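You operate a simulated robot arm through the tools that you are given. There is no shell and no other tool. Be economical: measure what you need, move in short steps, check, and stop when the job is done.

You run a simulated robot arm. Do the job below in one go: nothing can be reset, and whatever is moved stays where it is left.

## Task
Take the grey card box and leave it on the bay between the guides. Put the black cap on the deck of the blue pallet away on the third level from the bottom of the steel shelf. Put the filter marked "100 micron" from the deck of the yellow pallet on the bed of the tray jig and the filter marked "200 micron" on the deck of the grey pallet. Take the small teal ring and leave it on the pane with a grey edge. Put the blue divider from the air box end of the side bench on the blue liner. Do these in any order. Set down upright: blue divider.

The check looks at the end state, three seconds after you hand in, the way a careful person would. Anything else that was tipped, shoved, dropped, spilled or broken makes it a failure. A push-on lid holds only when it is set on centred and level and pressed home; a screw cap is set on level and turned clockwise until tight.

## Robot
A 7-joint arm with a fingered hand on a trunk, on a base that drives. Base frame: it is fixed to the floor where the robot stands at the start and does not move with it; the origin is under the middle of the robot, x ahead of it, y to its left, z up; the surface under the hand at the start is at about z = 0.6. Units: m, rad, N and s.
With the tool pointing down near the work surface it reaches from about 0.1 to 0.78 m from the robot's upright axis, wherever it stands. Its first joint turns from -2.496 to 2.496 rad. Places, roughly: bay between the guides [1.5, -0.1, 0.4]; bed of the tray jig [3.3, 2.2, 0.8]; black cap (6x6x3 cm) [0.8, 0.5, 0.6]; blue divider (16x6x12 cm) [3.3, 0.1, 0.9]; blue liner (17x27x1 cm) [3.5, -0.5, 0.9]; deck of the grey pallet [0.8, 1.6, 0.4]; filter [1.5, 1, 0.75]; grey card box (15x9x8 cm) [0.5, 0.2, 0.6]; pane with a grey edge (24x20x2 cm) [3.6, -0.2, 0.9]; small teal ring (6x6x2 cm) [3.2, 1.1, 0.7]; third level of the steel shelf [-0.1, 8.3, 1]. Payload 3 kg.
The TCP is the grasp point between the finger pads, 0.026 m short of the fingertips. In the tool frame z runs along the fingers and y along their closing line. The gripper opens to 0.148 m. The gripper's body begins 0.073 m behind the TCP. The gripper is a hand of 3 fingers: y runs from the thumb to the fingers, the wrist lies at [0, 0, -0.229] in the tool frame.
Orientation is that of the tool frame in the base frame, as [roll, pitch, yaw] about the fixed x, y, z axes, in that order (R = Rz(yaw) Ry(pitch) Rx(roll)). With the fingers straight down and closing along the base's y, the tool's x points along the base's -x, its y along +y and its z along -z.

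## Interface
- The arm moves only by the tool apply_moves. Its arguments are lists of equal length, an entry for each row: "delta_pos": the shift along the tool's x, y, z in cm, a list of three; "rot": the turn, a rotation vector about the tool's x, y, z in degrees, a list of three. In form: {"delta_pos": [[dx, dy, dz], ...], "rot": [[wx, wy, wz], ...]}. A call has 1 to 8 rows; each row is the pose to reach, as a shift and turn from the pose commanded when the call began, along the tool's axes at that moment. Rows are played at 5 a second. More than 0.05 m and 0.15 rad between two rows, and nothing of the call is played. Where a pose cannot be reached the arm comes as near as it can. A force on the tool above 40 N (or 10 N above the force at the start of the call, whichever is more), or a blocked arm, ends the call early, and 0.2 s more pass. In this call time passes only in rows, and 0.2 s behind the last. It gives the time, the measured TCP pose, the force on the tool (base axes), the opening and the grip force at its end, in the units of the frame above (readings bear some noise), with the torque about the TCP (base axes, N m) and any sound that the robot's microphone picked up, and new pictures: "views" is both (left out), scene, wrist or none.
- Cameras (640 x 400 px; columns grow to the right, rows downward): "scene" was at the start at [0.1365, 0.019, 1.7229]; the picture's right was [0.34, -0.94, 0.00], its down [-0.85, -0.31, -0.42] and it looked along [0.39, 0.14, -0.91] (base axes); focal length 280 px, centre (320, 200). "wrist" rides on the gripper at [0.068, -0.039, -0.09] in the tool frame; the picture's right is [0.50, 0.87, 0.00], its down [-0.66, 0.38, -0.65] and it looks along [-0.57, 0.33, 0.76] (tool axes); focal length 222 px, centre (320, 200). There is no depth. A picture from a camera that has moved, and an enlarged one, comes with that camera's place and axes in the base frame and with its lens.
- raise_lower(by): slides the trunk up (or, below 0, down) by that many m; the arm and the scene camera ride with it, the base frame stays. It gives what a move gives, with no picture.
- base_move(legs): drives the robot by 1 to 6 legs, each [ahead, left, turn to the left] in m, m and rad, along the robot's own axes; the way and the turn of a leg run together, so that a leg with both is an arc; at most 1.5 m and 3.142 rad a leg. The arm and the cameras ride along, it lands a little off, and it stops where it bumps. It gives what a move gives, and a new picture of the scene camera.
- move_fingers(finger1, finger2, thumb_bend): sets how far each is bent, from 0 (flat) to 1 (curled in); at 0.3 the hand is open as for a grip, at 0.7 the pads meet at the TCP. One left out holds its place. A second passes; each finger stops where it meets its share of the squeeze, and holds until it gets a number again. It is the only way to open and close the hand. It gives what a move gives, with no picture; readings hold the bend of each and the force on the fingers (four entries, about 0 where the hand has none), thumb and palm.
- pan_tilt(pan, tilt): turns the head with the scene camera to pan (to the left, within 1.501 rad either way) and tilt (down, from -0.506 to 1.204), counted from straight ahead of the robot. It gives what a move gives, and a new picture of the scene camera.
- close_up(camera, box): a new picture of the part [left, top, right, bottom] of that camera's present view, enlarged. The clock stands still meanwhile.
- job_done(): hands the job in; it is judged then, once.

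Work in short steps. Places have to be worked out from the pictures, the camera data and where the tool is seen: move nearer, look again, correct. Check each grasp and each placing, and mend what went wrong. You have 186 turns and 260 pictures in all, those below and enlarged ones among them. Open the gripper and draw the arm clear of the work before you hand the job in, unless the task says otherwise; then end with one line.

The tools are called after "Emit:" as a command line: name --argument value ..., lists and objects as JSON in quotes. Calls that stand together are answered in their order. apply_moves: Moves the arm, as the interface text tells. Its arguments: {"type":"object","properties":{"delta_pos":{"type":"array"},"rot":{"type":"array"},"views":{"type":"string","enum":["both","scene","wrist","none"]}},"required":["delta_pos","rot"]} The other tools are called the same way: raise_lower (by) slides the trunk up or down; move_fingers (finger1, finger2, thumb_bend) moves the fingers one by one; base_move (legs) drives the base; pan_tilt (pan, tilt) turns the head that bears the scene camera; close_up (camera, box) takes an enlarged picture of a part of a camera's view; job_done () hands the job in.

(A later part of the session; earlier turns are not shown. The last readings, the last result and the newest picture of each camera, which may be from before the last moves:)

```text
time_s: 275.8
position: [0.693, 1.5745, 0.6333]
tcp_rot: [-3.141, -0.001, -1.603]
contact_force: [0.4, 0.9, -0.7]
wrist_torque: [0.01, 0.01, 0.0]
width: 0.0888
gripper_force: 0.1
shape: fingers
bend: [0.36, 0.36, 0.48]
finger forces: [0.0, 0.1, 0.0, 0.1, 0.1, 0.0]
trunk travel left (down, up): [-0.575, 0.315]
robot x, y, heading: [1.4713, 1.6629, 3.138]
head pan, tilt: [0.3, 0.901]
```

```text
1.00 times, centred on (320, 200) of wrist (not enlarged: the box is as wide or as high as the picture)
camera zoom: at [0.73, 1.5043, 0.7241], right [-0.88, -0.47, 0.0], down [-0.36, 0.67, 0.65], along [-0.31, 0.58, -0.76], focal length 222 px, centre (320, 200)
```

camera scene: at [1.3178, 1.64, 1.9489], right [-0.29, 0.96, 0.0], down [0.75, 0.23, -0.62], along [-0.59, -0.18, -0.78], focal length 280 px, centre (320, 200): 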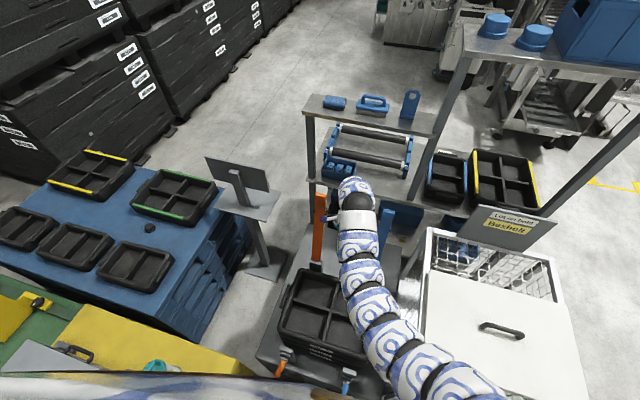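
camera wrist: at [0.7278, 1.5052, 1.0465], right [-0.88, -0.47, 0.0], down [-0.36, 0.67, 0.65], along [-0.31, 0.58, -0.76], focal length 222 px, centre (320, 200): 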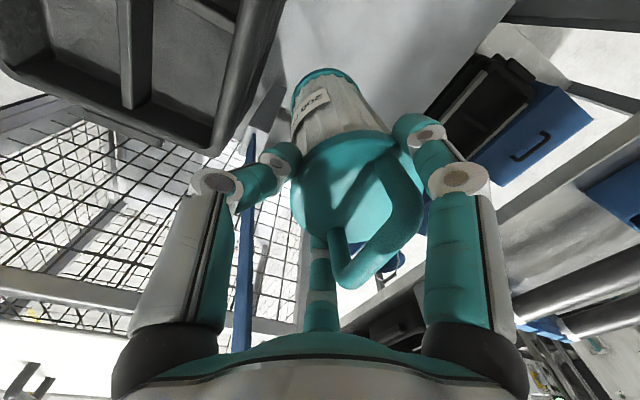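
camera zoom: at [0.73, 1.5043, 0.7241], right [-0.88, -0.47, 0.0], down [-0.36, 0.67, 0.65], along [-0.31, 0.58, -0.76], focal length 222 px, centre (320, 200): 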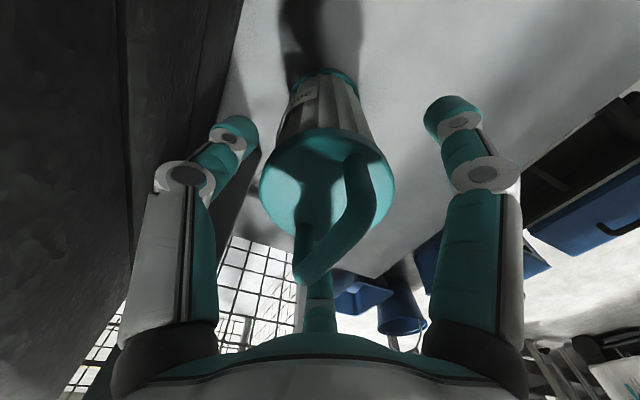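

Released and standing. Raise straight up with the trunk.

Emit:
raise_lower --by 0.315

Emit:
close_up --camera "wrist" --box '[0, 0, 640, 400]'

```text
time_s: 278.9
position: [0.6929, 1.5753, 0.948]
tcp_rot: [3.141, -0.001, -1.604]
contact_force: [0.5, 0.0, 0.1]
wrist_torque: [-0.01, -0.02, 0.02]
width: 0.0886
gripper_force: 0.0
shape: fingers
bend: [0.36, 0.36, 0.48]
finger forces: [0.1, 0.0, 0.1, 0.1, 0.0, 0.0]
trunk travel left (down, up): [-0.89, 0.0]
robot x, y, heading: [1.477, 1.6665, 3.135]
head pan, tilt: [0.3, 0.901]
```

```text
1.00 times, centred on (320, 200) of wrist (not enlarged: the box is as wide or as high as the picture)
camera zoom: at [0.7299, 1.5043, 1.0391], right [-0.88, -0.47, 0.0], down [-0.36, 0.67, 0.65], along [-0.31, 0.58, -0.76], focal length 222 px, centre (320, 200)
```

zoom: 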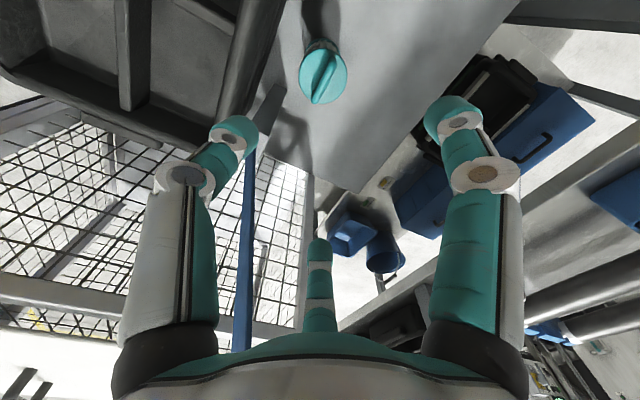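

200-micron filter stands on the grey deck. Retract the arm upward and back, then return to the yellow pallet.

Emit:
apply_moves --delta_pos '[[0, -1, -4], [0, -3, -8], [0, -6, -11.5], [0, -10, -14], [0, -14, -16], [0, -18, -17], [0, -22, -17]]' --rot '[[0, 0, 0], [0, 0, 0], [0, 0, 0], [0, 0, 0], [0, 0, 0], [0, 0, 0], [0, 0, 0]]' --views "none"

Emit:
base_move --legs '[[-0.22, -0.12, 0], [0, 0, 1.575]]'

Emit:
pan_tilt --pan 0.0 --tilt 1.1

```text
time_s: 280.5
position: [0.9135, 1.5706, 1.1213]
tcp_rot: [3.141, 0.001, -1.605]
contact_force: [-0.1, 0.5, 0.2]
wrist_torque: [0.03, 0.05, -0.01]
width: 0.0892
gripper_force: 0.1
shape: fingers
bend: [0.36, 0.36, 0.48]
finger forces: [0.0, 0.1, 0.1, 0.0, 0.0, 0.0]
trunk travel left (down, up): [-0.89, 0.0]
robot x, y, heading: [1.4733, 1.6624, 3.137]
head pan, tilt: [0.3, 0.901]
```

```text
time_s: 286.2
position: [1.7978, 1.2255, 1.1202]
tcp_rot: [-3.14, -0.001, -0.019]
contact_force: [0.7, -0.1, -0.2]
wrist_torque: [-0.01, 0.03, -0.01]
width: 0.0892
gripper_force: 0.0
shape: fingers
bend: [0.36, 0.36, 0.48]
finger forces: [0.0, 0.1, 0.0, 0.0, 0.0, 0.0]
trunk travel left (down, up): [-0.89, 0.0]
robot x, y, heading: [1.6971, 1.7835, -1.56]
head pan, tilt: [0.3, 0.901]
camera scene: at [1.7191, 1.6307, 1.954], right [-0.95, -0.31, 0.0], down [-0.24, 0.75, -0.62], along [0.19, -0.59, -0.78], focal length 280 px, centre (320, 200)
```

scene: 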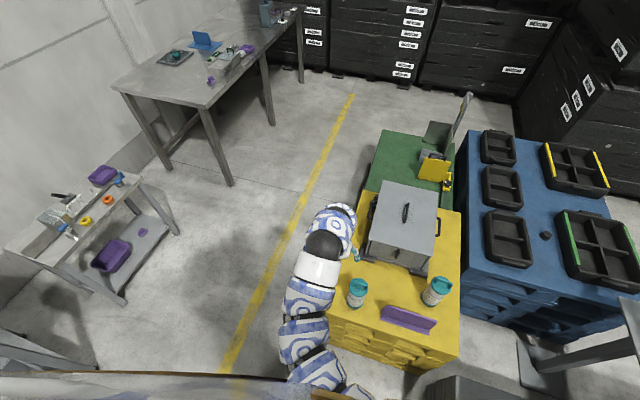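

```text
time_s: 287.0
position: [1.7978, 1.2274, 1.1206]
tcp_rot: [3.142, -0.002, -0.018]
contact_force: [0.5, 0.6, 0.5]
wrist_torque: [0.01, 0.0, 0.02]
width: 0.089
gripper_force: 0.1
shape: fingers
bend: [0.36, 0.36, 0.48]
finger forces: [0.0, 0.0, 0.0, 0.1, 0.1, 0.0]
trunk travel left (down, up): [-0.89, 0.0]
robot x, y, heading: [1.6946, 1.7855, -1.556]
head pan, tilt: [0.0, 1.1]
camera scene: at [1.6966, 1.6394, 1.9402], right [-1.0, -0.01, 0.0], down [-0.01, 0.89, -0.45], along [0.01, -0.45, -0.89], focal length 280 px, centre (320, 200)
```

scene: 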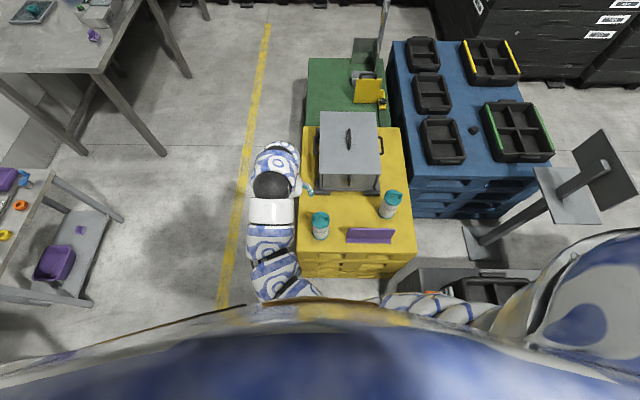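

Read the label on the near filter before grasping.

Emit:
close_up --camera "scene" --box '[290, 180, 420, 260]'

Emit:
move_fingers --finger1 0.3 --finger2 0.3 --thumb_bend 0.3

```text
4.92 times, centred on (355, 220) of scene
camera zoom: at [1.6966, 1.6394, 1.9402], right [-1.0, -0.01, 0.0], down [-0.01, 0.89, -0.45], along [0.01, -0.45, -0.89], focal length 1380 px, centre (148, 102)
```

zoom: 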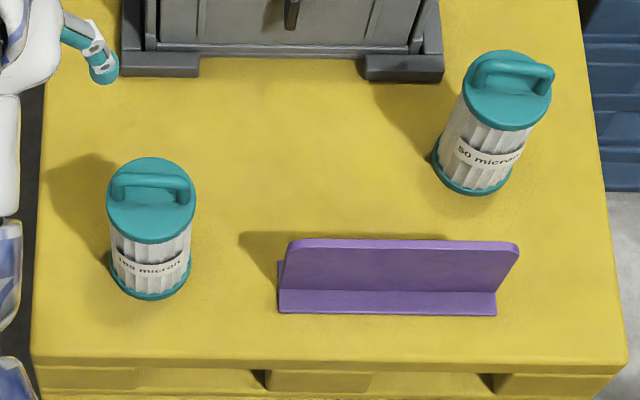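

```text
time_s: 288.0
position: [1.7969, 1.2259, 1.1214]
tcp_rot: [-3.141, 0.001, -0.016]
contact_force: [-0.2, -1.0, 0.1]
wrist_torque: [-0.03, 0.0, 0.0]
width: 0.1264
gripper_force: 0.1
shape: fingers
bend: [0.3, 0.3, 0.3]
finger forces: [0.0, 0.0, 0.1, 0.0, 0.0, 0.1]
trunk travel left (down, up): [-0.89, 0.0]
robot x, y, heading: [1.6925, 1.7878, -1.555]
head pan, tilt: [0.0, 1.1]
```

It reads "100 micron". Move above it (1.710, 1.152).

Emit:
apply_moves --delta_pos '[[-3, 2.5, 1], [-6, 5, 3], [-8.6, 7.5, 6], [-8.6, 7.5, 10.5], [-8.6, 7.5, 15], [-8.6, 7.5, 19]]' --rot '[[0, 0, 0], [0, 0, 0], [0, 0, 0], [0, 0, 0], [0, 0, 0], [0, 0, 0]]' --views "wrist"

```text
time_s: 289.4
position: [1.7116, 1.1521, 0.929]
tcp_rot: [3.14, -0.002, -0.018]
contact_force: [-0.5, 0.0, 0.4]
wrist_torque: [-0.03, -0.01, 0.04]
width: 0.1269
gripper_force: 0.1
shape: fingers
bend: [0.3, 0.3, 0.3]
finger forces: [0.1, 0.0, 0.0, 0.0, 0.0, 0.0]
trunk travel left (down, up): [-0.89, 0.0]
robot x, y, heading: [1.6948, 1.7856, -1.553]
head pan, tilt: [0.0, 1.1]
camera wrist: at [1.7792, 1.1894, 1.0191], right [0.48, -0.87, 0.0], down [-0.66, -0.37, 0.65], along [-0.57, -0.32, -0.76], focal length 222 px, centre (320, 200)
```

wrist: 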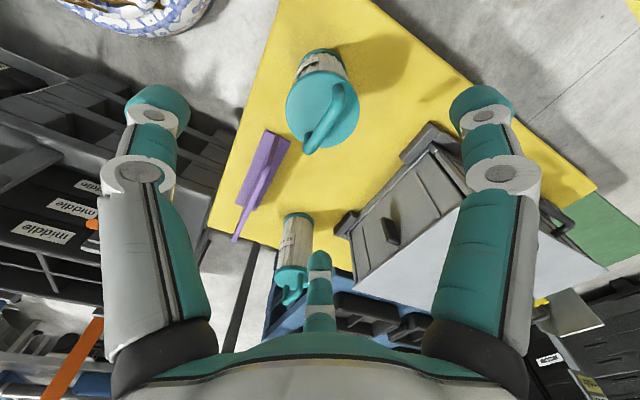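

Aligned. Descend to z≈0.785 and grip.

Emit:
apply_moves --delta_pos '[[0.1, 0.1, 4], [0.2, 0.2, 8], [0.2, 0.2, 12], [0.2, 0.2, 14.4]]' --rot '[[0, 0, 0], [0, 0, 0], [0, 0, 0], [0, 0, 0]]' --views "wrist"

Emit:
move_fingers --finger1 0.6 --finger2 0.6 --thumb_bend 0.6

Emit:
move_fingers --finger1 0.72 --finger2 0.72 --thumb_bend 0.72

```text
time_s: 290.4
position: [1.7135, 1.1509, 0.7864]
tcp_rot: [3.141, -0.001, -0.017]
contact_force: [-0.1, 0.3, -0.6]
wrist_torque: [0.0, 0.0, 0.0]
width: 0.1271
gripper_force: 0.1
shape: fingers
bend: [0.3, 0.3, 0.3]
finger forces: [0.0, 0.0, 0.0, 0.0, 0.1, 0.1]
trunk travel left (down, up): [-0.89, 0.0]
robot x, y, heading: [1.6948, 1.7835, -1.557]
head pan, tilt: [0.0, 1.1]
camera wrist: at [1.7821, 1.1879, 0.8761], right [0.48, -0.87, 0.0], down [-0.66, -0.37, 0.65], along [-0.57, -0.32, -0.76], focal length 222 px, centre (320, 200)
```

wrist: 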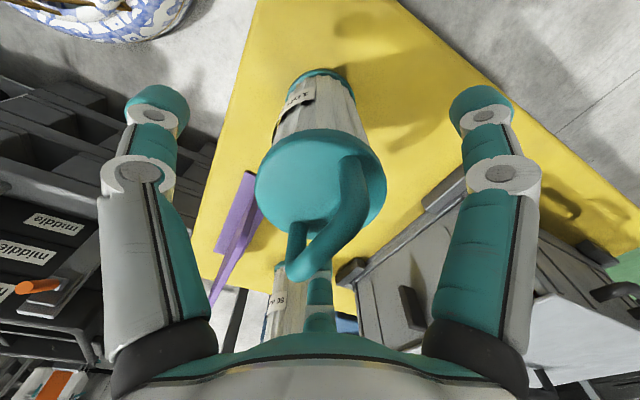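

```text
time_s: 291.4
position: [1.7128, 1.1509, 0.7871]
tcp_rot: [-3.141, -0.001, -0.017]
contact_force: [0.0, 0.3, -0.3]
wrist_torque: [0.13, 0.01, 0.0]
width: 0.0633
gripper_force: 15.9
shape: fingers
bend: [0.49, 0.47, 0.53]
finger forces: [9.1, 10.6, 0.0, 0.0, 11.4, 0.0]
trunk travel left (down, up): [-0.89, 0.0]
robot x, y, heading: [1.6933, 1.7869, -1.557]
head pan, tilt: [0.0, 1.1]
```

```text
time_s: 292.4
position: [1.7127, 1.1513, 0.7859]
tcp_rot: [3.141, 0.0, -0.017]
contact_force: [-0.8, 0.2, -0.5]
wrist_torque: [0.05, -0.03, 0.02]
width: 0.062
gripper_force: 24.3
shape: fingers
bend: [0.48, 0.46, 0.58]
finger forces: [13.9, 14.0, 0.0, 0.0, 21.4, 0.0]
trunk travel left (down, up): [-0.89, 0.0]
robot x, y, heading: [1.6954, 1.7845, -1.562]
head pan, tilt: [0.0, 1.1]
```

Firm grip. Lift and retract, then drive to the workbench with the tray jig.

Emit:
apply_moves --delta_pos '[[0, 0, -3], [0, 0, -7], [0, 0, -11], [0, 0, -15], [0, 0, -19], [0, 0, -23.5], [0, -2, -28], [0, -5, -31]]' --rot '[[0, 0, 0], [0, 0, 0], [0, 0, 0], [0, 0, 0], [0, 0, 0], [0, 0, 0], [0, 0, 0], [0, 0, 0]]' --views "none"

Emit:
base_move --legs '[[-0.25, 0.4, 0], [0, 0.35, 0], [0, 0, 1.56]]'

Emit:
pan_tilt --pan 0.0 --tilt 0.8

```text
time_s: 294.2
position: [1.7131, 1.2012, 1.0967]
tcp_rot: [-3.142, -0.001, -0.019]
contact_force: [0.1, 0.2, -3.3]
wrist_torque: [0.0, 0.01, 0.02]
width: 0.061
gripper_force: 24.2
shape: fingers
bend: [0.48, 0.46, 0.58]
finger forces: [13.0, 14.3, 0.1, 0.0, 20.6, 0.0]
trunk travel left (down, up): [-0.89, 0.0]
robot x, y, heading: [1.6978, 1.7834, -1.554]
head pan, tilt: [0.0, 1.1]
```

```text
time_s: 302.8
position: [3.029, 2.0452, 1.0956]
tcp_rot: [-3.14, 0.001, 1.536]
contact_force: [0.0, -1.0, -2.6]
wrist_torque: [0.03, 0.07, 0.0]
width: 0.0602
gripper_force: 22.8
shape: fingers
bend: [0.48, 0.46, 0.59]
finger forces: [11.3, 14.6, 0.1, 0.0, 20.1, 0.0]
trunk travel left (down, up): [-0.89, 0.0]
robot x, y, heading: [2.4446, 2.0358, -0.003]
head pan, tilt: [0.0, 1.1]
camera scene: at [2.5878, 2.0353, 1.9402], right [0.0, -1.0, 0.0], down [-0.89, 0.0, -0.45], along [0.45, 0.0, -0.89], focal length 280 px, centre (320, 200)
```

scene: 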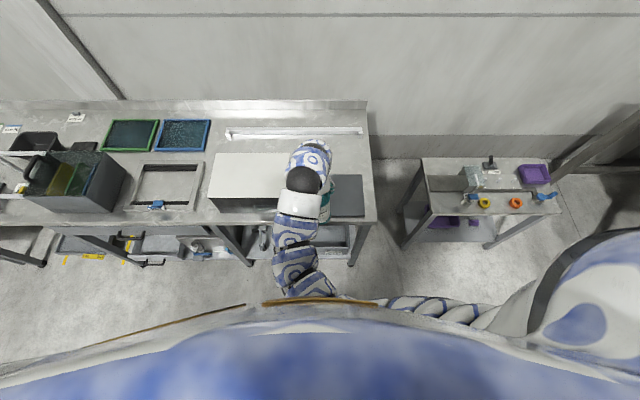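

```text
time_s: 303.6
position: [3.0296, 2.046, 1.0962]
tcp_rot: [-3.142, 0.0, 1.535]
contact_force: [-0.1, -0.3, -3.9]
wrist_torque: [-0.02, 0.02, 0.0]
width: 0.0599
gripper_force: 22.8
shape: fingers
bend: [0.48, 0.46, 0.59]
finger forces: [11.3, 14.7, 0.1, 0.1, 20.0, 0.0]
trunk travel left (down, up): [-0.89, 0.0]
robot x, y, heading: [2.4473, 2.0364, -0.003]
head pan, tilt: [0.0, 0.799]
camera scene: at [2.6053, 2.0351, 1.9618], right [0.0, -1.0, 0.0], down [-0.72, 0.0, -0.7], along [0.7, 0.0, -0.72], focal length 280 px, centre (320, 200)
```

scene: 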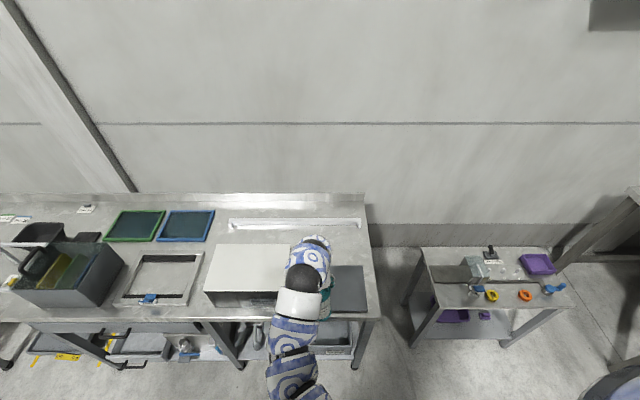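

The bed location isn't obvious; take close-ups of the bench.

Emit:
close_up --camera "scene" --box '[100, 190, 390, 370]'

Emit:
close_up --camera "wrist" --box '[0, 0, 640, 400]'

```text
2.21 times, centred on (245, 280) of scene
camera zoom: at [2.6053, 2.0351, 1.9618], right [0.0, -1.0, 0.0], down [-0.72, 0.0, -0.7], along [0.7, 0.0, -0.72], focal length 619 px, centre (486, 23)
```

zoom: 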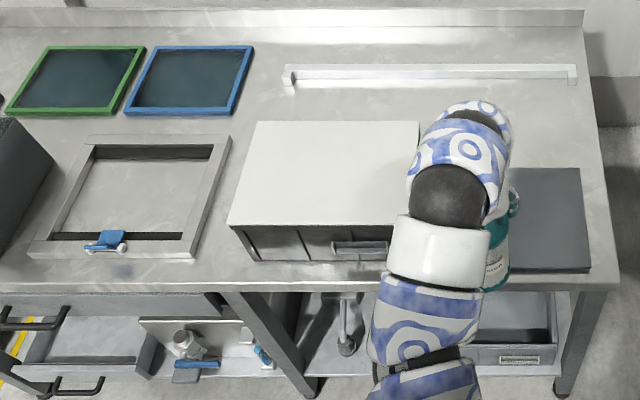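

```text
1.00 times, centred on (320, 200) of wrist (not enlarged: the box is as wide or as high as the picture)
camera zoom: at [2.9934, 2.1133, 1.1873], right [0.88, 0.47, 0.0], down [0.36, -0.67, 0.65], along [0.31, -0.58, -0.76], focal length 222 px, centre (320, 200)
```

zoom: 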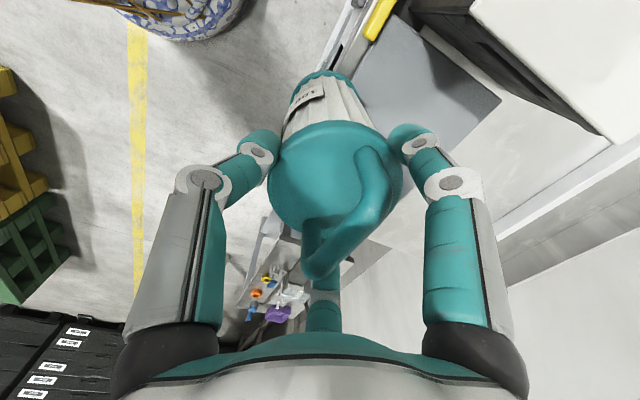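

Shift the robot right 0.5 m to see past the arm.

Emit:
base_move --legs '[[-0.1, -0.45, 0]]'

Emit:
pan_tilt --pan 0.7 --tilt 0.75

Emit:
close_up --camera "scene" --box '[180, 120, 460, 300]'

```text
time_s: 306.3
position: [2.9318, 1.5993, 1.0967]
tcp_rot: [-3.14, -0.002, 1.541]
contact_force: [0.5, -0.1, -3.2]
wrist_torque: [0.0, 0.07, 0.0]
width: 0.0598
gripper_force: 22.8
shape: fingers
bend: [0.48, 0.46, 0.59]
finger forces: [11.2, 14.6, 0.1, 0.0, 20.1, 0.1]
trunk travel left (down, up): [-0.89, 0.0]
robot x, y, heading: [2.343, 1.5916, 0.005]
head pan, tilt: [0.0, 0.799]
camera scene: at [2.5066, 1.5883, 1.9619], right [0.0, -1.0, 0.0], down [-0.72, 0.0, -0.7], along [0.7, 0.0, -0.72], focal length 280 px, centre (320, 200)
```

scene: 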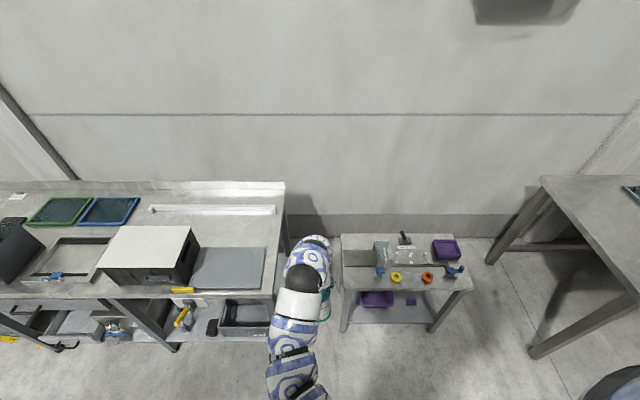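

```text
time_s: 307.4
position: [2.9311, 1.6006, 1.0961]
tcp_rot: [-3.141, 0.002, 1.538]
contact_force: [-0.9, -0.2, -2.9]
wrist_torque: [0.02, 0.04, -0.01]
width: 0.0602
gripper_force: 23.5
shape: fingers
bend: [0.48, 0.46, 0.59]
finger forces: [11.1, 14.6, 0.0, 0.0, 20.2, 0.1]
trunk travel left (down, up): [-0.89, 0.0]
robot x, y, heading: [2.3447, 1.5895, 0.0]
head pan, tilt: [0.7, 0.75]
camera scene: at [2.4897, 1.6428, 1.9659], right [0.64, -0.77, 0.0], down [-0.52, -0.44, -0.73], along [0.56, 0.47, -0.68], focal length 280 px, centre (320, 200)
```

scene: 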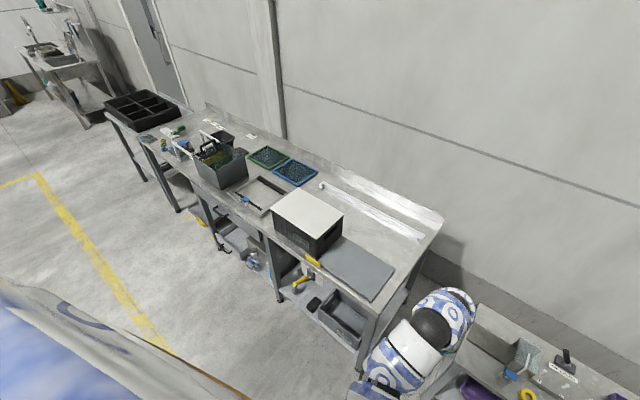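

```text
2.22 times, centred on (320, 210) of scene
camera zoom: at [2.4897, 1.6428, 1.9659], right [0.64, -0.77, 0.0], down [-0.52, -0.44, -0.73], along [0.56, 0.47, -0.68], focal length 623 px, centre (320, 178)
```

zoom: 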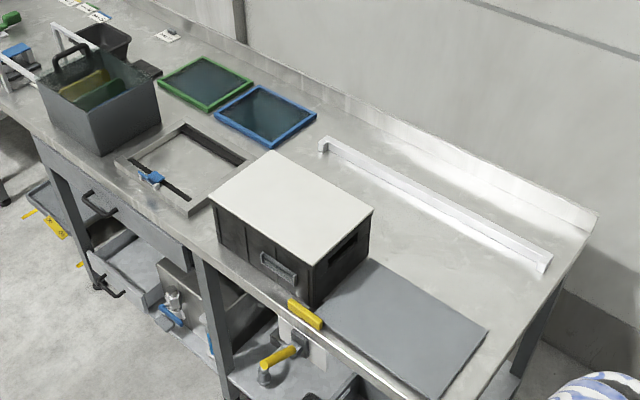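

Zoom more into the box/plate area and the frame.

Emit:
close_up --camera "scene" --box '[260, 180, 400, 300]'

Emit:
close_up --camera "scene" --box '[170, 120, 300, 230]'

```text
3.33 times, centred on (330, 240) of scene
camera zoom: at [2.4897, 1.6428, 1.9659], right [0.64, -0.77, 0.0], down [-0.52, -0.44, -0.73], along [0.56, 0.47, -0.68], focal length 935 px, centre (287, 67)
```

zoom: 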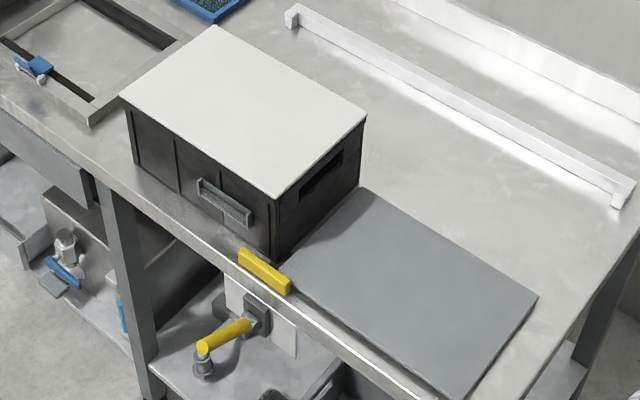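

```text
3.64 times, centred on (235, 175) of scene
camera zoom: at [2.4897, 1.6428, 1.9659], right [0.64, -0.77, 0.0], down [-0.52, -0.44, -0.73], along [0.56, 0.47, -0.68], focal length 1020 px, centre (629, 291)
```

zoom: 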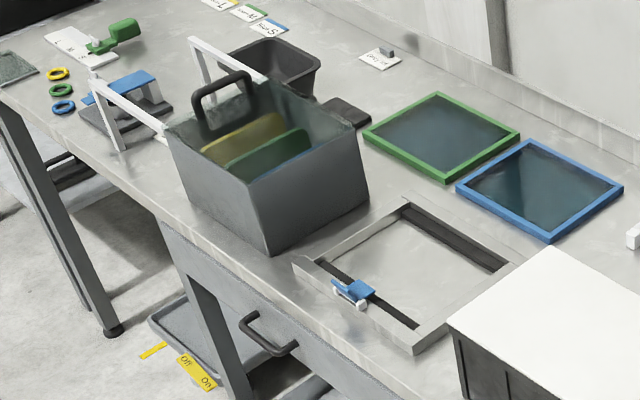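

The white rail (x≈3.53, y 1.84–2.51) and yellow front stop (3.08, 2.18) seem to bound the jig bed, centred (3.3, 2.18). Drive closer for a better look.

Emit:
base_move --legs '[[0.2, 0.1, 0]]'

Emit:
pan_tilt --pan 0.5 --tilt 0.9

Emit:
close_up --camera "scene" --box '[150, 60, 390, 260]'

```text
time_s: 309.1
position: [3.1321, 1.7021, 1.0961]
tcp_rot: [-3.14, -0.001, 1.541]
contact_force: [0.0, 0.3, -3.5]
wrist_torque: [0.01, 0.02, -0.02]
width: 0.0602
gripper_force: 23.4
shape: fingers
bend: [0.48, 0.45, 0.59]
finger forces: [11.2, 14.8, 0.0, 0.0, 20.2, 0.0]
trunk travel left (down, up): [-0.89, 0.0]
robot x, y, heading: [2.549, 1.6931, 0.003]
head pan, tilt: [0.7, 0.75]
camera scene: at [2.6908, 1.7438, 1.9657], right [0.64, -0.76, 0.0], down [-0.52, -0.44, -0.73], along [0.56, 0.47, -0.68], focal length 280 px, centre (320, 200)
```

scene: 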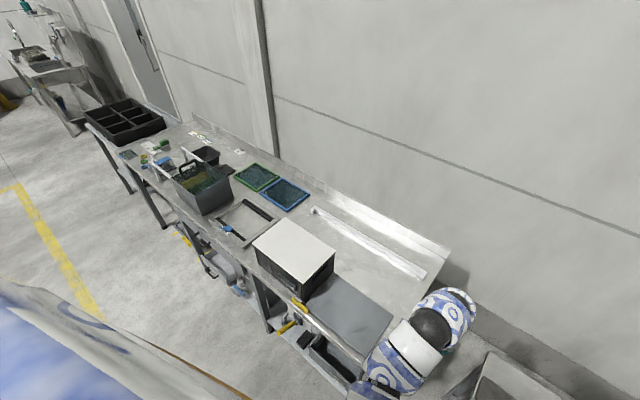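

```text
time_s: 309.8
position: [3.1308, 1.7015, 1.0974]
tcp_rot: [3.141, 0.0, 1.54]
contact_force: [-0.2, 0.1, -2.6]
wrist_torque: [0.02, 0.05, 0.05]
width: 0.0599
gripper_force: 23.1
shape: fingers
bend: [0.48, 0.45, 0.59]
finger forces: [11.1, 14.7, 0.0, 0.0, 20.2, 0.0]
trunk travel left (down, up): [-0.89, 0.0]
robot x, y, heading: [2.5469, 1.6891, 0.003]
head pan, tilt: [0.499, 0.901]
camera scene: at [2.6919, 1.7258, 1.954], right [0.48, -0.88, 0.0], down [-0.69, -0.38, -0.62], along [0.55, 0.3, -0.78], focal length 280 px, centre (320, 200)
```

scene: 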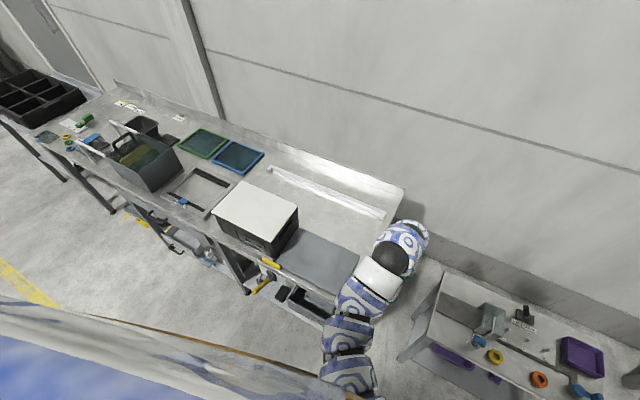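

```text
2.00 times, centred on (270, 160) of scene
camera zoom: at [2.6919, 1.7258, 1.954], right [0.48, -0.88, 0.0], down [-0.69, -0.38, -0.62], along [0.55, 0.3, -0.78], focal length 561 px, centre (420, 280)
```

zoom: 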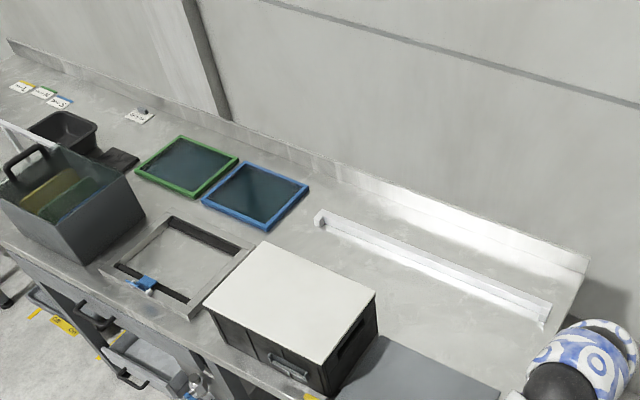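

I move the hand to the robot's right and drive left to look straight down onto this area.

Emit:
apply_moves --delta_pos '[[-4.5, 0, 0], [-9, 0, 0], [-13.5, -1, 0], [-18, -2, 0], [-22.5, -3, 0], [-27, -4, 0], [-31, -5, 0], [-35, -6, 0]]' --rot '[[0, 0, 0], [0, 0, 0], [0, 0, 0], [0, 0, 0], [0, 0, 0], [0, 0, 0], [0, 0, 0], [0, 0, 0]]' --views "none"

Emit:
base_move --legs '[[0, 0.5, 0]]'

Emit:
pan_tilt --pan 0.0 --tilt 0.95

Emit:
close_up --camera "scene" --box '[200, 120, 440, 290]'

```text
time_s: 311.6
position: [3.0622, 1.3514, 1.0965]
tcp_rot: [-3.14, -0.003, 1.542]
contact_force: [0.2, 0.8, -3.6]
wrist_torque: [0.01, 0.0, 0.0]
width: 0.0593
gripper_force: 22.7
shape: fingers
bend: [0.48, 0.45, 0.59]
finger forces: [10.6, 14.6, 0.0, 0.0, 19.9, 0.0]
trunk travel left (down, up): [-0.89, 0.0]
robot x, y, heading: [2.5459, 1.69, -0.002]
head pan, tilt: [0.499, 0.901]
```

```text
time_s: 314.6
position: [3.0628, 1.8606, 1.0965]
tcp_rot: [3.141, 0.0, 1.542]
contact_force: [-0.5, -0.3, -2.9]
wrist_torque: [-0.01, 0.03, 0.02]
width: 0.0593
gripper_force: 22.5
shape: fingers
bend: [0.48, 0.45, 0.59]
finger forces: [10.7, 14.6, 0.1, 0.0, 19.8, 0.0]
trunk travel left (down, up): [-0.89, 0.0]
robot x, y, heading: [2.5464, 2.197, 0.005]
head pan, tilt: [0.499, 0.901]
camera scene: at [2.6907, 2.2331, 1.954], right [0.48, -0.88, 0.0], down [-0.69, -0.38, -0.62], along [0.54, 0.3, -0.78], focal length 280 px, centre (320, 200)
```

scene: 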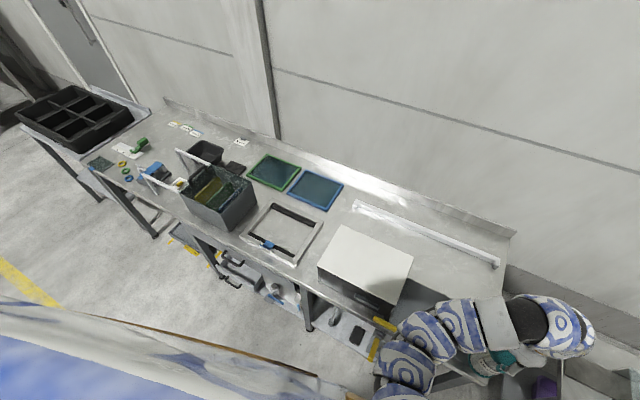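

```text
time_s: 315.5
position: [3.0619, 1.8604, 1.096]
tcp_rot: [3.141, 0.001, 1.543]
contact_force: [-0.8, -1.1, -2.7]
wrist_torque: [0.02, 0.04, 0.01]
width: 0.0593
gripper_force: 22.5
shape: fingers
bend: [0.48, 0.45, 0.59]
finger forces: [10.5, 14.7, 0.0, 0.1, 19.9, 0.0]
trunk travel left (down, up): [-0.89, 0.0]
robot x, y, heading: [2.5448, 2.197, 0.005]
head pan, tilt: [0.0, 0.949]
camera scene: at [2.6973, 2.1961, 1.9504], right [0.0, -1.0, 0.0], down [-0.81, 0.0, -0.58], along [0.58, 0.0, -0.81], focal length 280 px, centre (320, 200)
```

scene: 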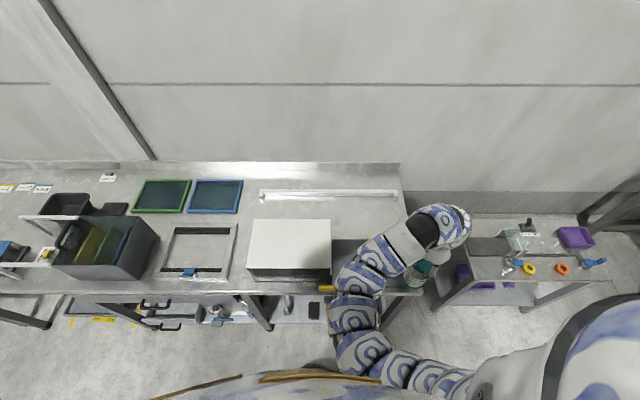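

```text
2.35 times, centred on (320, 205) of scene
camera zoom: at [2.6973, 2.1961, 1.9504], right [0.0, -1.0, 0.0], down [-0.81, 0.0, -0.58], along [0.58, 0.0, -0.81], focal length 660 px, centre (320, 188)
```

zoom: 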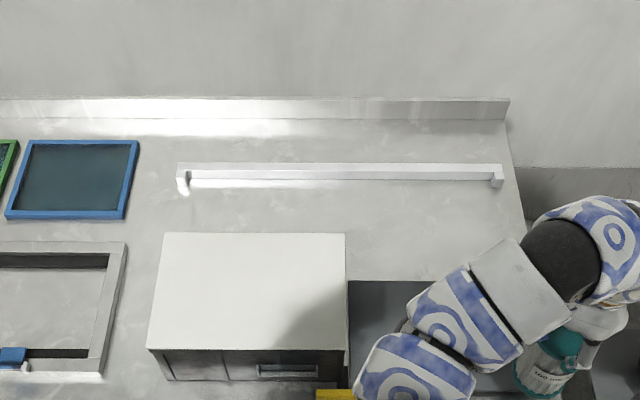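

Grey plate (same footprint as the crate, likely its lid) and crate sit in front of a rail. I look at the surface near (3.3, 2.2) from the wrist camera: raise and swing left.

Emit:
apply_moves --delta_pos '[[2, 0, -4], [5, 0, -7], [9, 0, -10], [13.5, 0, -12], [18, 0, -14], [22.5, 1, -15], [27, 2, -15], [31.5, 3, -15]]' --rot '[[0, 0, 0], [0, 0, 0], [0, 0, 0], [0, 0, 0], [0, 0, 0], [0, 0, 0], [0, 0, 0], [0, 0, 0]]' --views "none"

Emit:
apply_moves --delta_pos '[[4, 2, 0], [8, 4, 0], [12, 6, 0], [16, 9, 0], [20, 12, 0]]' --rot '[[0, 0, 0], [0, 0, 0], [0, 0, 0], [0, 0, 0], [0, 0, 0]]' --views "wrist"

```text
time_s: 317.3
position: [3.0708, 2.0558, 1.242]
tcp_rot: [3.12, 0.02, 1.552]
contact_force: [-0.1, 0.1, -2.5]
wrist_torque: [0.01, 0.05, 0.02]
width: 0.0589
gripper_force: 22.2
shape: fingers
bend: [0.48, 0.45, 0.59]
finger forces: [10.7, 14.7, 0.0, 0.0, 19.7, 0.0]
out of reach, approached as far as the arm can: row 5, 6, 7, 8
trunk travel left (down, up): [-0.89, 0.0]
robot x, y, heading: [2.5424, 2.1962, 0.006]
head pan, tilt: [0.0, 0.949]
```

```text
time_s: 318.5
position: [3.0713, 2.0561, 1.2433]
tcp_rot: [3.121, 0.019, 1.551]
contact_force: [-0.1, 0.3, -2.8]
wrist_torque: [0.04, 0.04, -0.02]
width: 0.0591
gripper_force: 22.2
shape: fingers
bend: [0.48, 0.45, 0.59]
finger forces: [10.8, 14.6, 0.0, 0.0, 19.6, 0.0]
out of reach, approached as far as the arm can: row 1, 2, 3, 4, 5
trunk travel left (down, up): [-0.89, 0.0]
robot x, y, heading: [2.542, 2.1973, 0.004]
head pan, tilt: [0.0, 0.949]
camera wrist: at [3.0321, 2.1249, 1.3306], right [0.88, 0.48, 0.01], down [0.35, -0.65, 0.67], along [0.33, -0.59, -0.74], focal length 222 px, centre (320, 200)
```

wrist: 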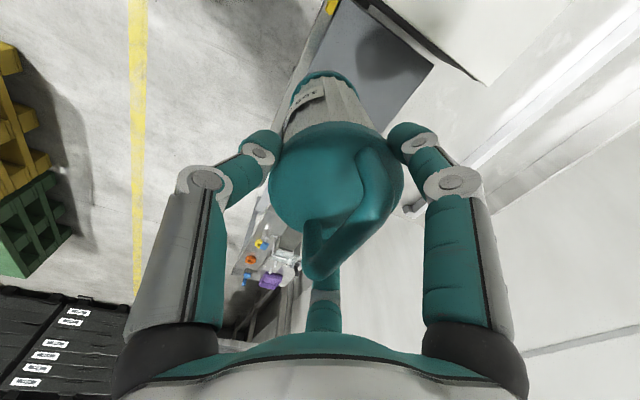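

Take a high zoom of the bench surface around the crate, plate and rail to find the bed's outline.

Emit:
close_up --camera "scene" --box '[240, 170, 350, 240]'

Emit:
close_up --camera "scene" --box '[300, 180, 420, 300]'

```text
5.71 times, centred on (295, 205) of scene
camera zoom: at [2.6973, 2.1962, 1.9504], right [0.0, -1.0, 0.0], down [-0.81, 0.0, -0.58], along [0.58, 0.0, -0.81], focal length 1602 px, centre (463, 171)
```

zoom: 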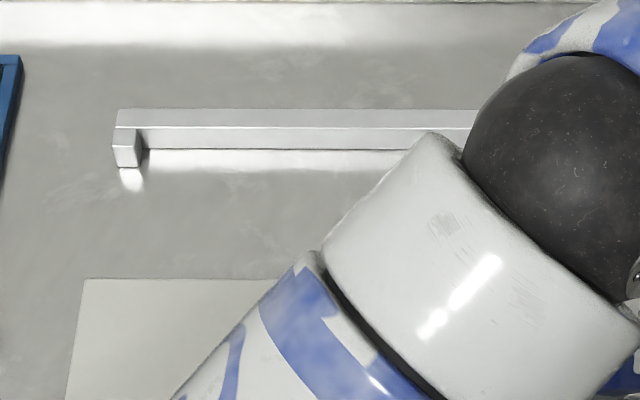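

```text
3.33 times, centred on (360, 240) of scene
camera zoom: at [2.6973, 2.1962, 1.9504], right [0.0, -1.0, 0.0], down [-0.81, 0.0, -0.58], along [0.58, 0.0, -0.81], focal length 935 px, centre (187, 67)
```

zoom: 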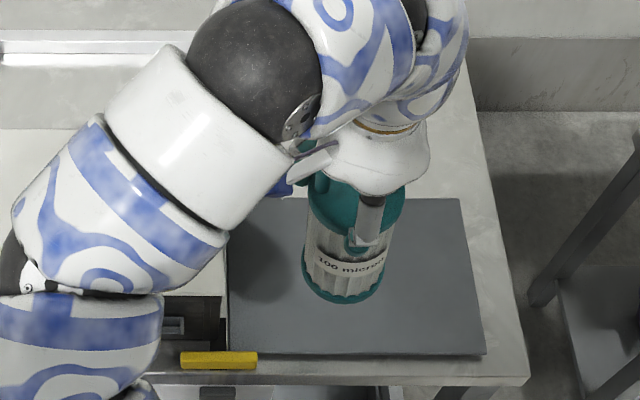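

The rail is a U-shaped fence (end returns), so the bed is the surface in front of it, centred ≈(3.3,2.15). I'll set the filter on the free bed at ≈(3.345, 2.08). First bring the commanded pose back.

Emit:
apply_moves --delta_pos '[[-4.4, -1.9, 0], [-8.8, -3.8, 0], [-13.2, -5.7, 0], [-17.6, -7.6, 0], [-22, -9.5, 0], [-26.4, -11.4, 0], [-31, -13.3, 0]]' --rot '[[0, 0, 0], [0, 0, 0], [0, 0, 0], [0, 0, 0], [0, 0, 0], [0, 0, 0], [0, 0, 0]]' --views "none"

Emit:
apply_moves --delta_pos '[[0, 0, 4], [0, 0, 8], [0, 0, 11]]' --rot '[[0, 0, 0], [0, 0, 0], [0, 0, 0]]' --views "none"

```text
time_s: 320.1
position: [2.9502, 1.7128, 1.2345]
tcp_rot: [-3.134, 0.018, 1.563]
contact_force: [-0.9, -0.8, -2.9]
wrist_torque: [0.08, 0.05, -0.01]
width: 0.0571
gripper_force: 22.7
shape: fingers
bend: [0.49, 0.45, 0.59]
finger forces: [10.3, 15.0, 0.0, 0.0, 19.7, 0.0]
out of reach, approached as far as the arm can: row 1, 2, 3, 4, 5, 6, 7
trunk travel left (down, up): [-0.89, 0.0]
robot x, y, heading: [2.543, 2.1972, 0.003]
head pan, tilt: [0.0, 0.949]
```

```text
time_s: 320.9
position: [2.9548, 1.7111, 1.1259]
tcp_rot: [-3.141, -0.002, 1.543]
contact_force: [-0.2, 0.5, -3.6]
wrist_torque: [0.03, 0.07, -0.03]
width: 0.057
gripper_force: 22.4
shape: fingers
bend: [0.49, 0.45, 0.59]
finger forces: [10.1, 14.6, 0.1, 0.0, 19.5, 0.1]
trunk travel left (down, up): [-0.89, 0.0]
robot x, y, heading: [2.5426, 2.1958, 0.003]
head pan, tilt: [0.0, 0.949]
```

Drive slightly closer and bring the hand to the target above the bed.

Emit:
base_move --legs '[[0.14, -0.1, 0]]'

Emit:
apply_moves --delta_pos '[[4.6, 1, 0], [9.2, 2, 0], [13.8, 3, 0], [18.4, 4, 0], [23, 5, 0], [27.6, 6, 0], [32.2, 7, 0], [36.8, 8, 0]]' --rot '[[0, 0, 0], [0, 0, 0], [0, 0, 0], [0, 0, 0], [0, 0, 0], [0, 0, 0], [0, 0, 0], [0, 0, 0]]' --views "both"

```text
time_s: 322.4
position: [3.0881, 1.6086, 1.1257]
tcp_rot: [3.141, -0.001, 1.54]
contact_force: [-0.1, 0.1, -3.0]
wrist_torque: [0.05, 0.02, 0.0]
width: 0.0572
gripper_force: 21.4
shape: fingers
bend: [0.49, 0.44, 0.59]
finger forces: [10.0, 14.7, 0.0, 0.0, 19.5, 0.1]
trunk travel left (down, up): [-0.89, 0.0]
robot x, y, heading: [2.6799, 2.0948, 0.005]
head pan, tilt: [0.0, 0.949]
camera scene: at [2.8318, 2.0917, 1.9502], right [0.0, -1.0, 0.0], down [-0.81, 0.0, -0.58], along [0.58, 0.0, -0.81], focal length 280 px, centre (320, 200)
```

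scene: 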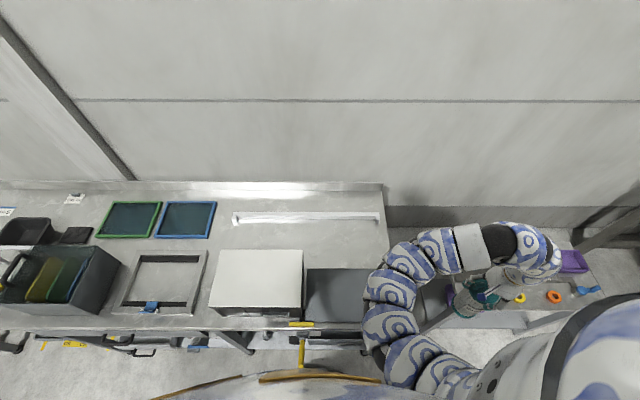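

```text
time_s: 324.2
position: [3.1759, 1.9746, 1.1251]
tcp_rot: [-3.14, -0.001, 1.542]
contact_force: [0.1, 0.4, -3.9]
wrist_torque: [0.02, 0.05, -0.03]
width: 0.0564
gripper_force: 22.1
shape: fingers
bend: [0.49, 0.44, 0.6]
finger forces: [10.0, 14.7, 0.0, 0.0, 18.9, 0.1]
out of reach, approached as far as the arm can: row 2, 3, 4, 5, 6, 7
trunk travel left (down, up): [-0.89, 0.0]
robot x, y, heading: [2.6795, 2.0951, 0.001]
head pan, tilt: [0.0, 0.949]
camera scene: at [2.8302, 2.0937, 1.9504], right [0.0, -1.0, 0.0], down [-0.81, 0.0, -0.58], along [0.58, 0.0, -0.81], focal length 280 px, centre (320, 200)
camera wrist: at [3.1399, 2.0414, 1.2154], right [0.88, 0.48, 0.0], down [0.36, -0.67, 0.65], along [0.31, -0.57, -0.76], focal length 222 px, centre (320, 200)
```

scene: 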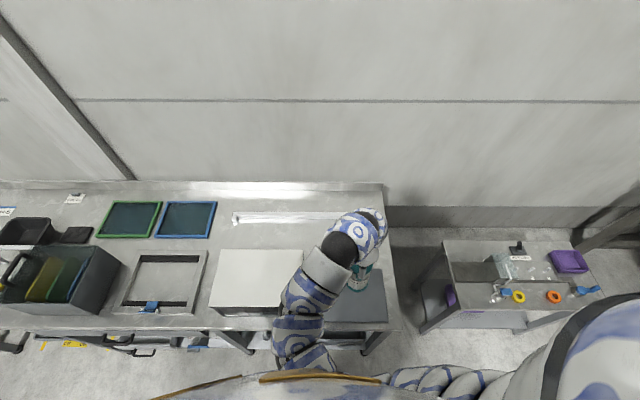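
wrist: 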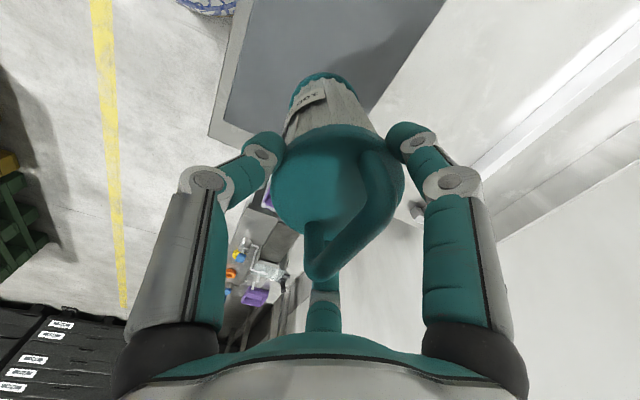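

Coordinates of plate rule it out (centre x≈3.165). Move to (3.345, 2.085), lowering a little.

Emit:
apply_moves --delta_pos '[[2.5, 3.5, 0.5], [5, 7, 1], [7.5, 10.5, 2], [9.5, 14, 3], [11.5, 16.6, 4]]' --rot '[[0, 0, 0], [0, 0, 0], [0, 0, 0], [0, 0, 0], [0, 0, 0]]' --views "both"

Emit:
close_up --camera "scene" --box '[200, 180, 420, 340]'

```text
time_s: 325.4
position: [3.3456, 2.0842, 1.0892]
tcp_rot: [-3.142, 0.002, 1.541]
contact_force: [0.1, 0.4, -2.9]
wrist_torque: [0.02, 0.07, 0.01]
width: 0.0561
gripper_force: 21.4
shape: fingers
bend: [0.49, 0.44, 0.6]
finger forces: [9.9, 15.1, 0.1, 0.0, 18.8, 0.0]
trunk travel left (down, up): [-0.89, 0.0]
robot x, y, heading: [2.6774, 2.0971, 0.004]
head pan, tilt: [0.0, 0.949]
camera scene: at [2.8314, 2.0933, 1.9503], right [0.0, -1.0, 0.0], down [-0.81, 0.0, -0.58], along [0.58, 0.0, -0.81], focal length 280 px, centre (320, 200)
camera wrist: at [3.3093, 2.1521, 1.179], right [0.88, 0.47, 0.0], down [0.36, -0.67, 0.65], along [0.31, -0.58, -0.76], focal length 222 px, centre (320, 200)
```

scene: 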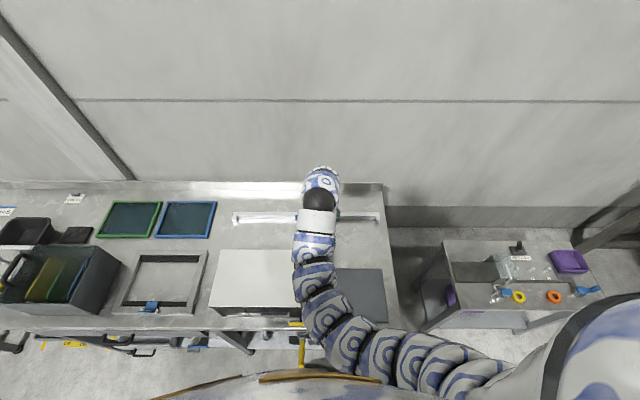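
wrist: 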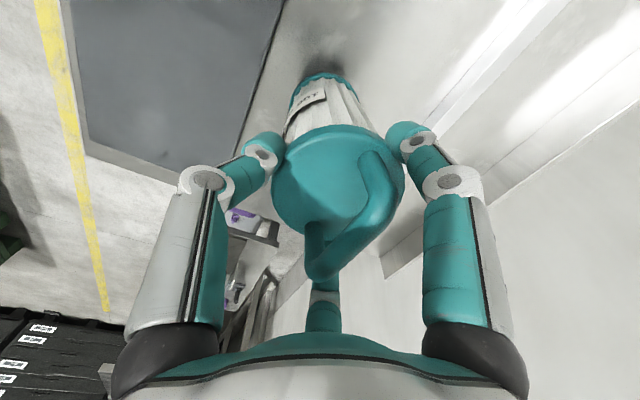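

```text
2.50 times, centred on (310, 260) of scene
camera zoom: at [2.8314, 2.0933, 1.9503], right [0.0, -1.0, 0.0], down [-0.81, 0.0, -0.58], along [0.58, 0.0, -0.81], focal length 701 px, centre (345, 50)
```

zoom: 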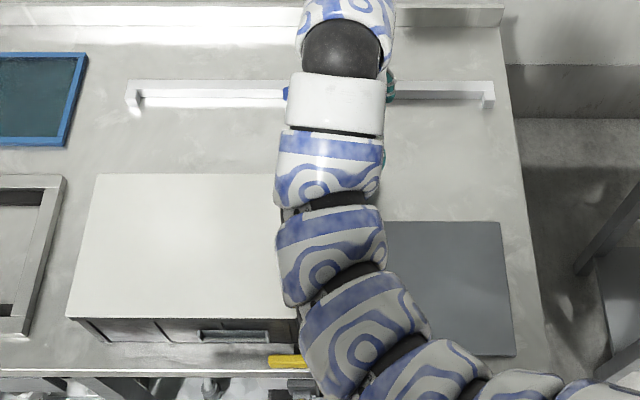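

Fence plus front yellow clamp confirm the bed. Lower gently.

Emit:
apply_moves --delta_pos '[[0, 0, 1.5], [0, 0, 2.8]]' --rot '[[0, 0, 0], [0, 0, 0]]' --views "none"

Emit:
apply_moves --delta_pos '[[0, 0, 0.6], [0, 0, 1.2]]' --rot '[[0, 0, 0], [0, 0, 0]]' --views "none"

```text
time_s: 326.0
position: [3.3449, 2.0858, 1.0585]
tcp_rot: [-3.141, -0.002, 1.544]
contact_force: [0.2, 0.4, -2.7]
wrist_torque: [0.06, 0.03, 0.01]
width: 0.0562
gripper_force: 22.5
shape: fingers
bend: [0.49, 0.44, 0.6]
finger forces: [10.0, 15.2, 0.0, 0.0, 18.6, 0.0]
trunk travel left (down, up): [-0.89, 0.0]
robot x, y, heading: [2.6757, 2.0959, 0.003]
head pan, tilt: [0.0, 0.949]
```

```text
time_s: 326.6
position: [3.3448, 2.0858, 1.0468]
tcp_rot: [-3.141, -0.001, 1.544]
contact_force: [0.5, 0.1, -3.3]
wrist_torque: [0.02, 0.06, -0.02]
width: 0.056
gripper_force: 21.8
shape: fingers
bend: [0.49, 0.44, 0.6]
finger forces: [9.9, 15.2, 0.0, 0.0, 18.7, 0.1]
trunk travel left (down, up): [-0.89, 0.0]
robot x, y, heading: [2.6788, 2.0961, 0.002]
head pan, tilt: [0.0, 0.949]
```

Emit:
apply_moves --delta_pos '[[0, 0, 0.7], [0, 0, 1.4]]' --rot '[[0, 0, 0], [0, 0, 0]]' --views "none"

Emit:
apply_moves --delta_pos '[[0, 0, 0.6], [0, 0, 1.1]]' --rot '[[0, 0, 0], [0, 0, 0]]' --views "wrist"

```text
time_s: 327.2
position: [3.3471, 2.085, 1.0324]
tcp_rot: [-3.141, 0.002, 1.543]
contact_force: [0.4, -0.7, -3.3]
wrist_torque: [0.03, 0.01, -0.02]
width: 0.0561
gripper_force: 21.7
shape: fingers
bend: [0.49, 0.44, 0.6]
finger forces: [9.9, 15.2, 0.1, 0.0, 18.7, 0.0]
trunk travel left (down, up): [-0.89, 0.0]
robot x, y, heading: [2.677, 2.0971, 0.005]
head pan, tilt: [0.0, 0.949]
```

```text
time_s: 327.8
position: [3.3461, 2.0837, 1.0247]
tcp_rot: [3.138, -0.003, 1.545]
contact_force: [-3.9, -3.7, 19.2]
wrist_torque: [-0.06, 0.08, 0.0]
width: 0.0551
gripper_force: 22.8
shape: fingers
bend: [0.49, 0.44, 0.61]
finger forces: [9.9, 15.7, 0.0, 0.1, 21.5, 0.0]
trunk travel left (down, up): [-0.89, 0.0]
robot x, y, heading: [2.6773, 2.097, 0.005]
head pan, tilt: [0.0, 0.949]
camera wrist: at [3.3096, 2.1515, 1.1147], right [0.88, 0.48, 0.0], down [0.36, -0.67, 0.65], along [0.31, -0.57, -0.76], focal length 222 px, centre (320, 200)
```

wrist: 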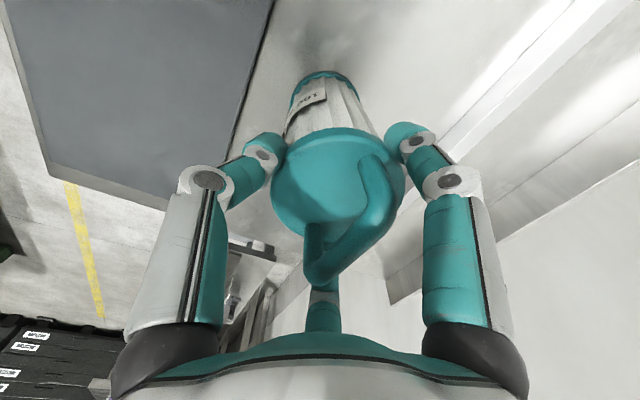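

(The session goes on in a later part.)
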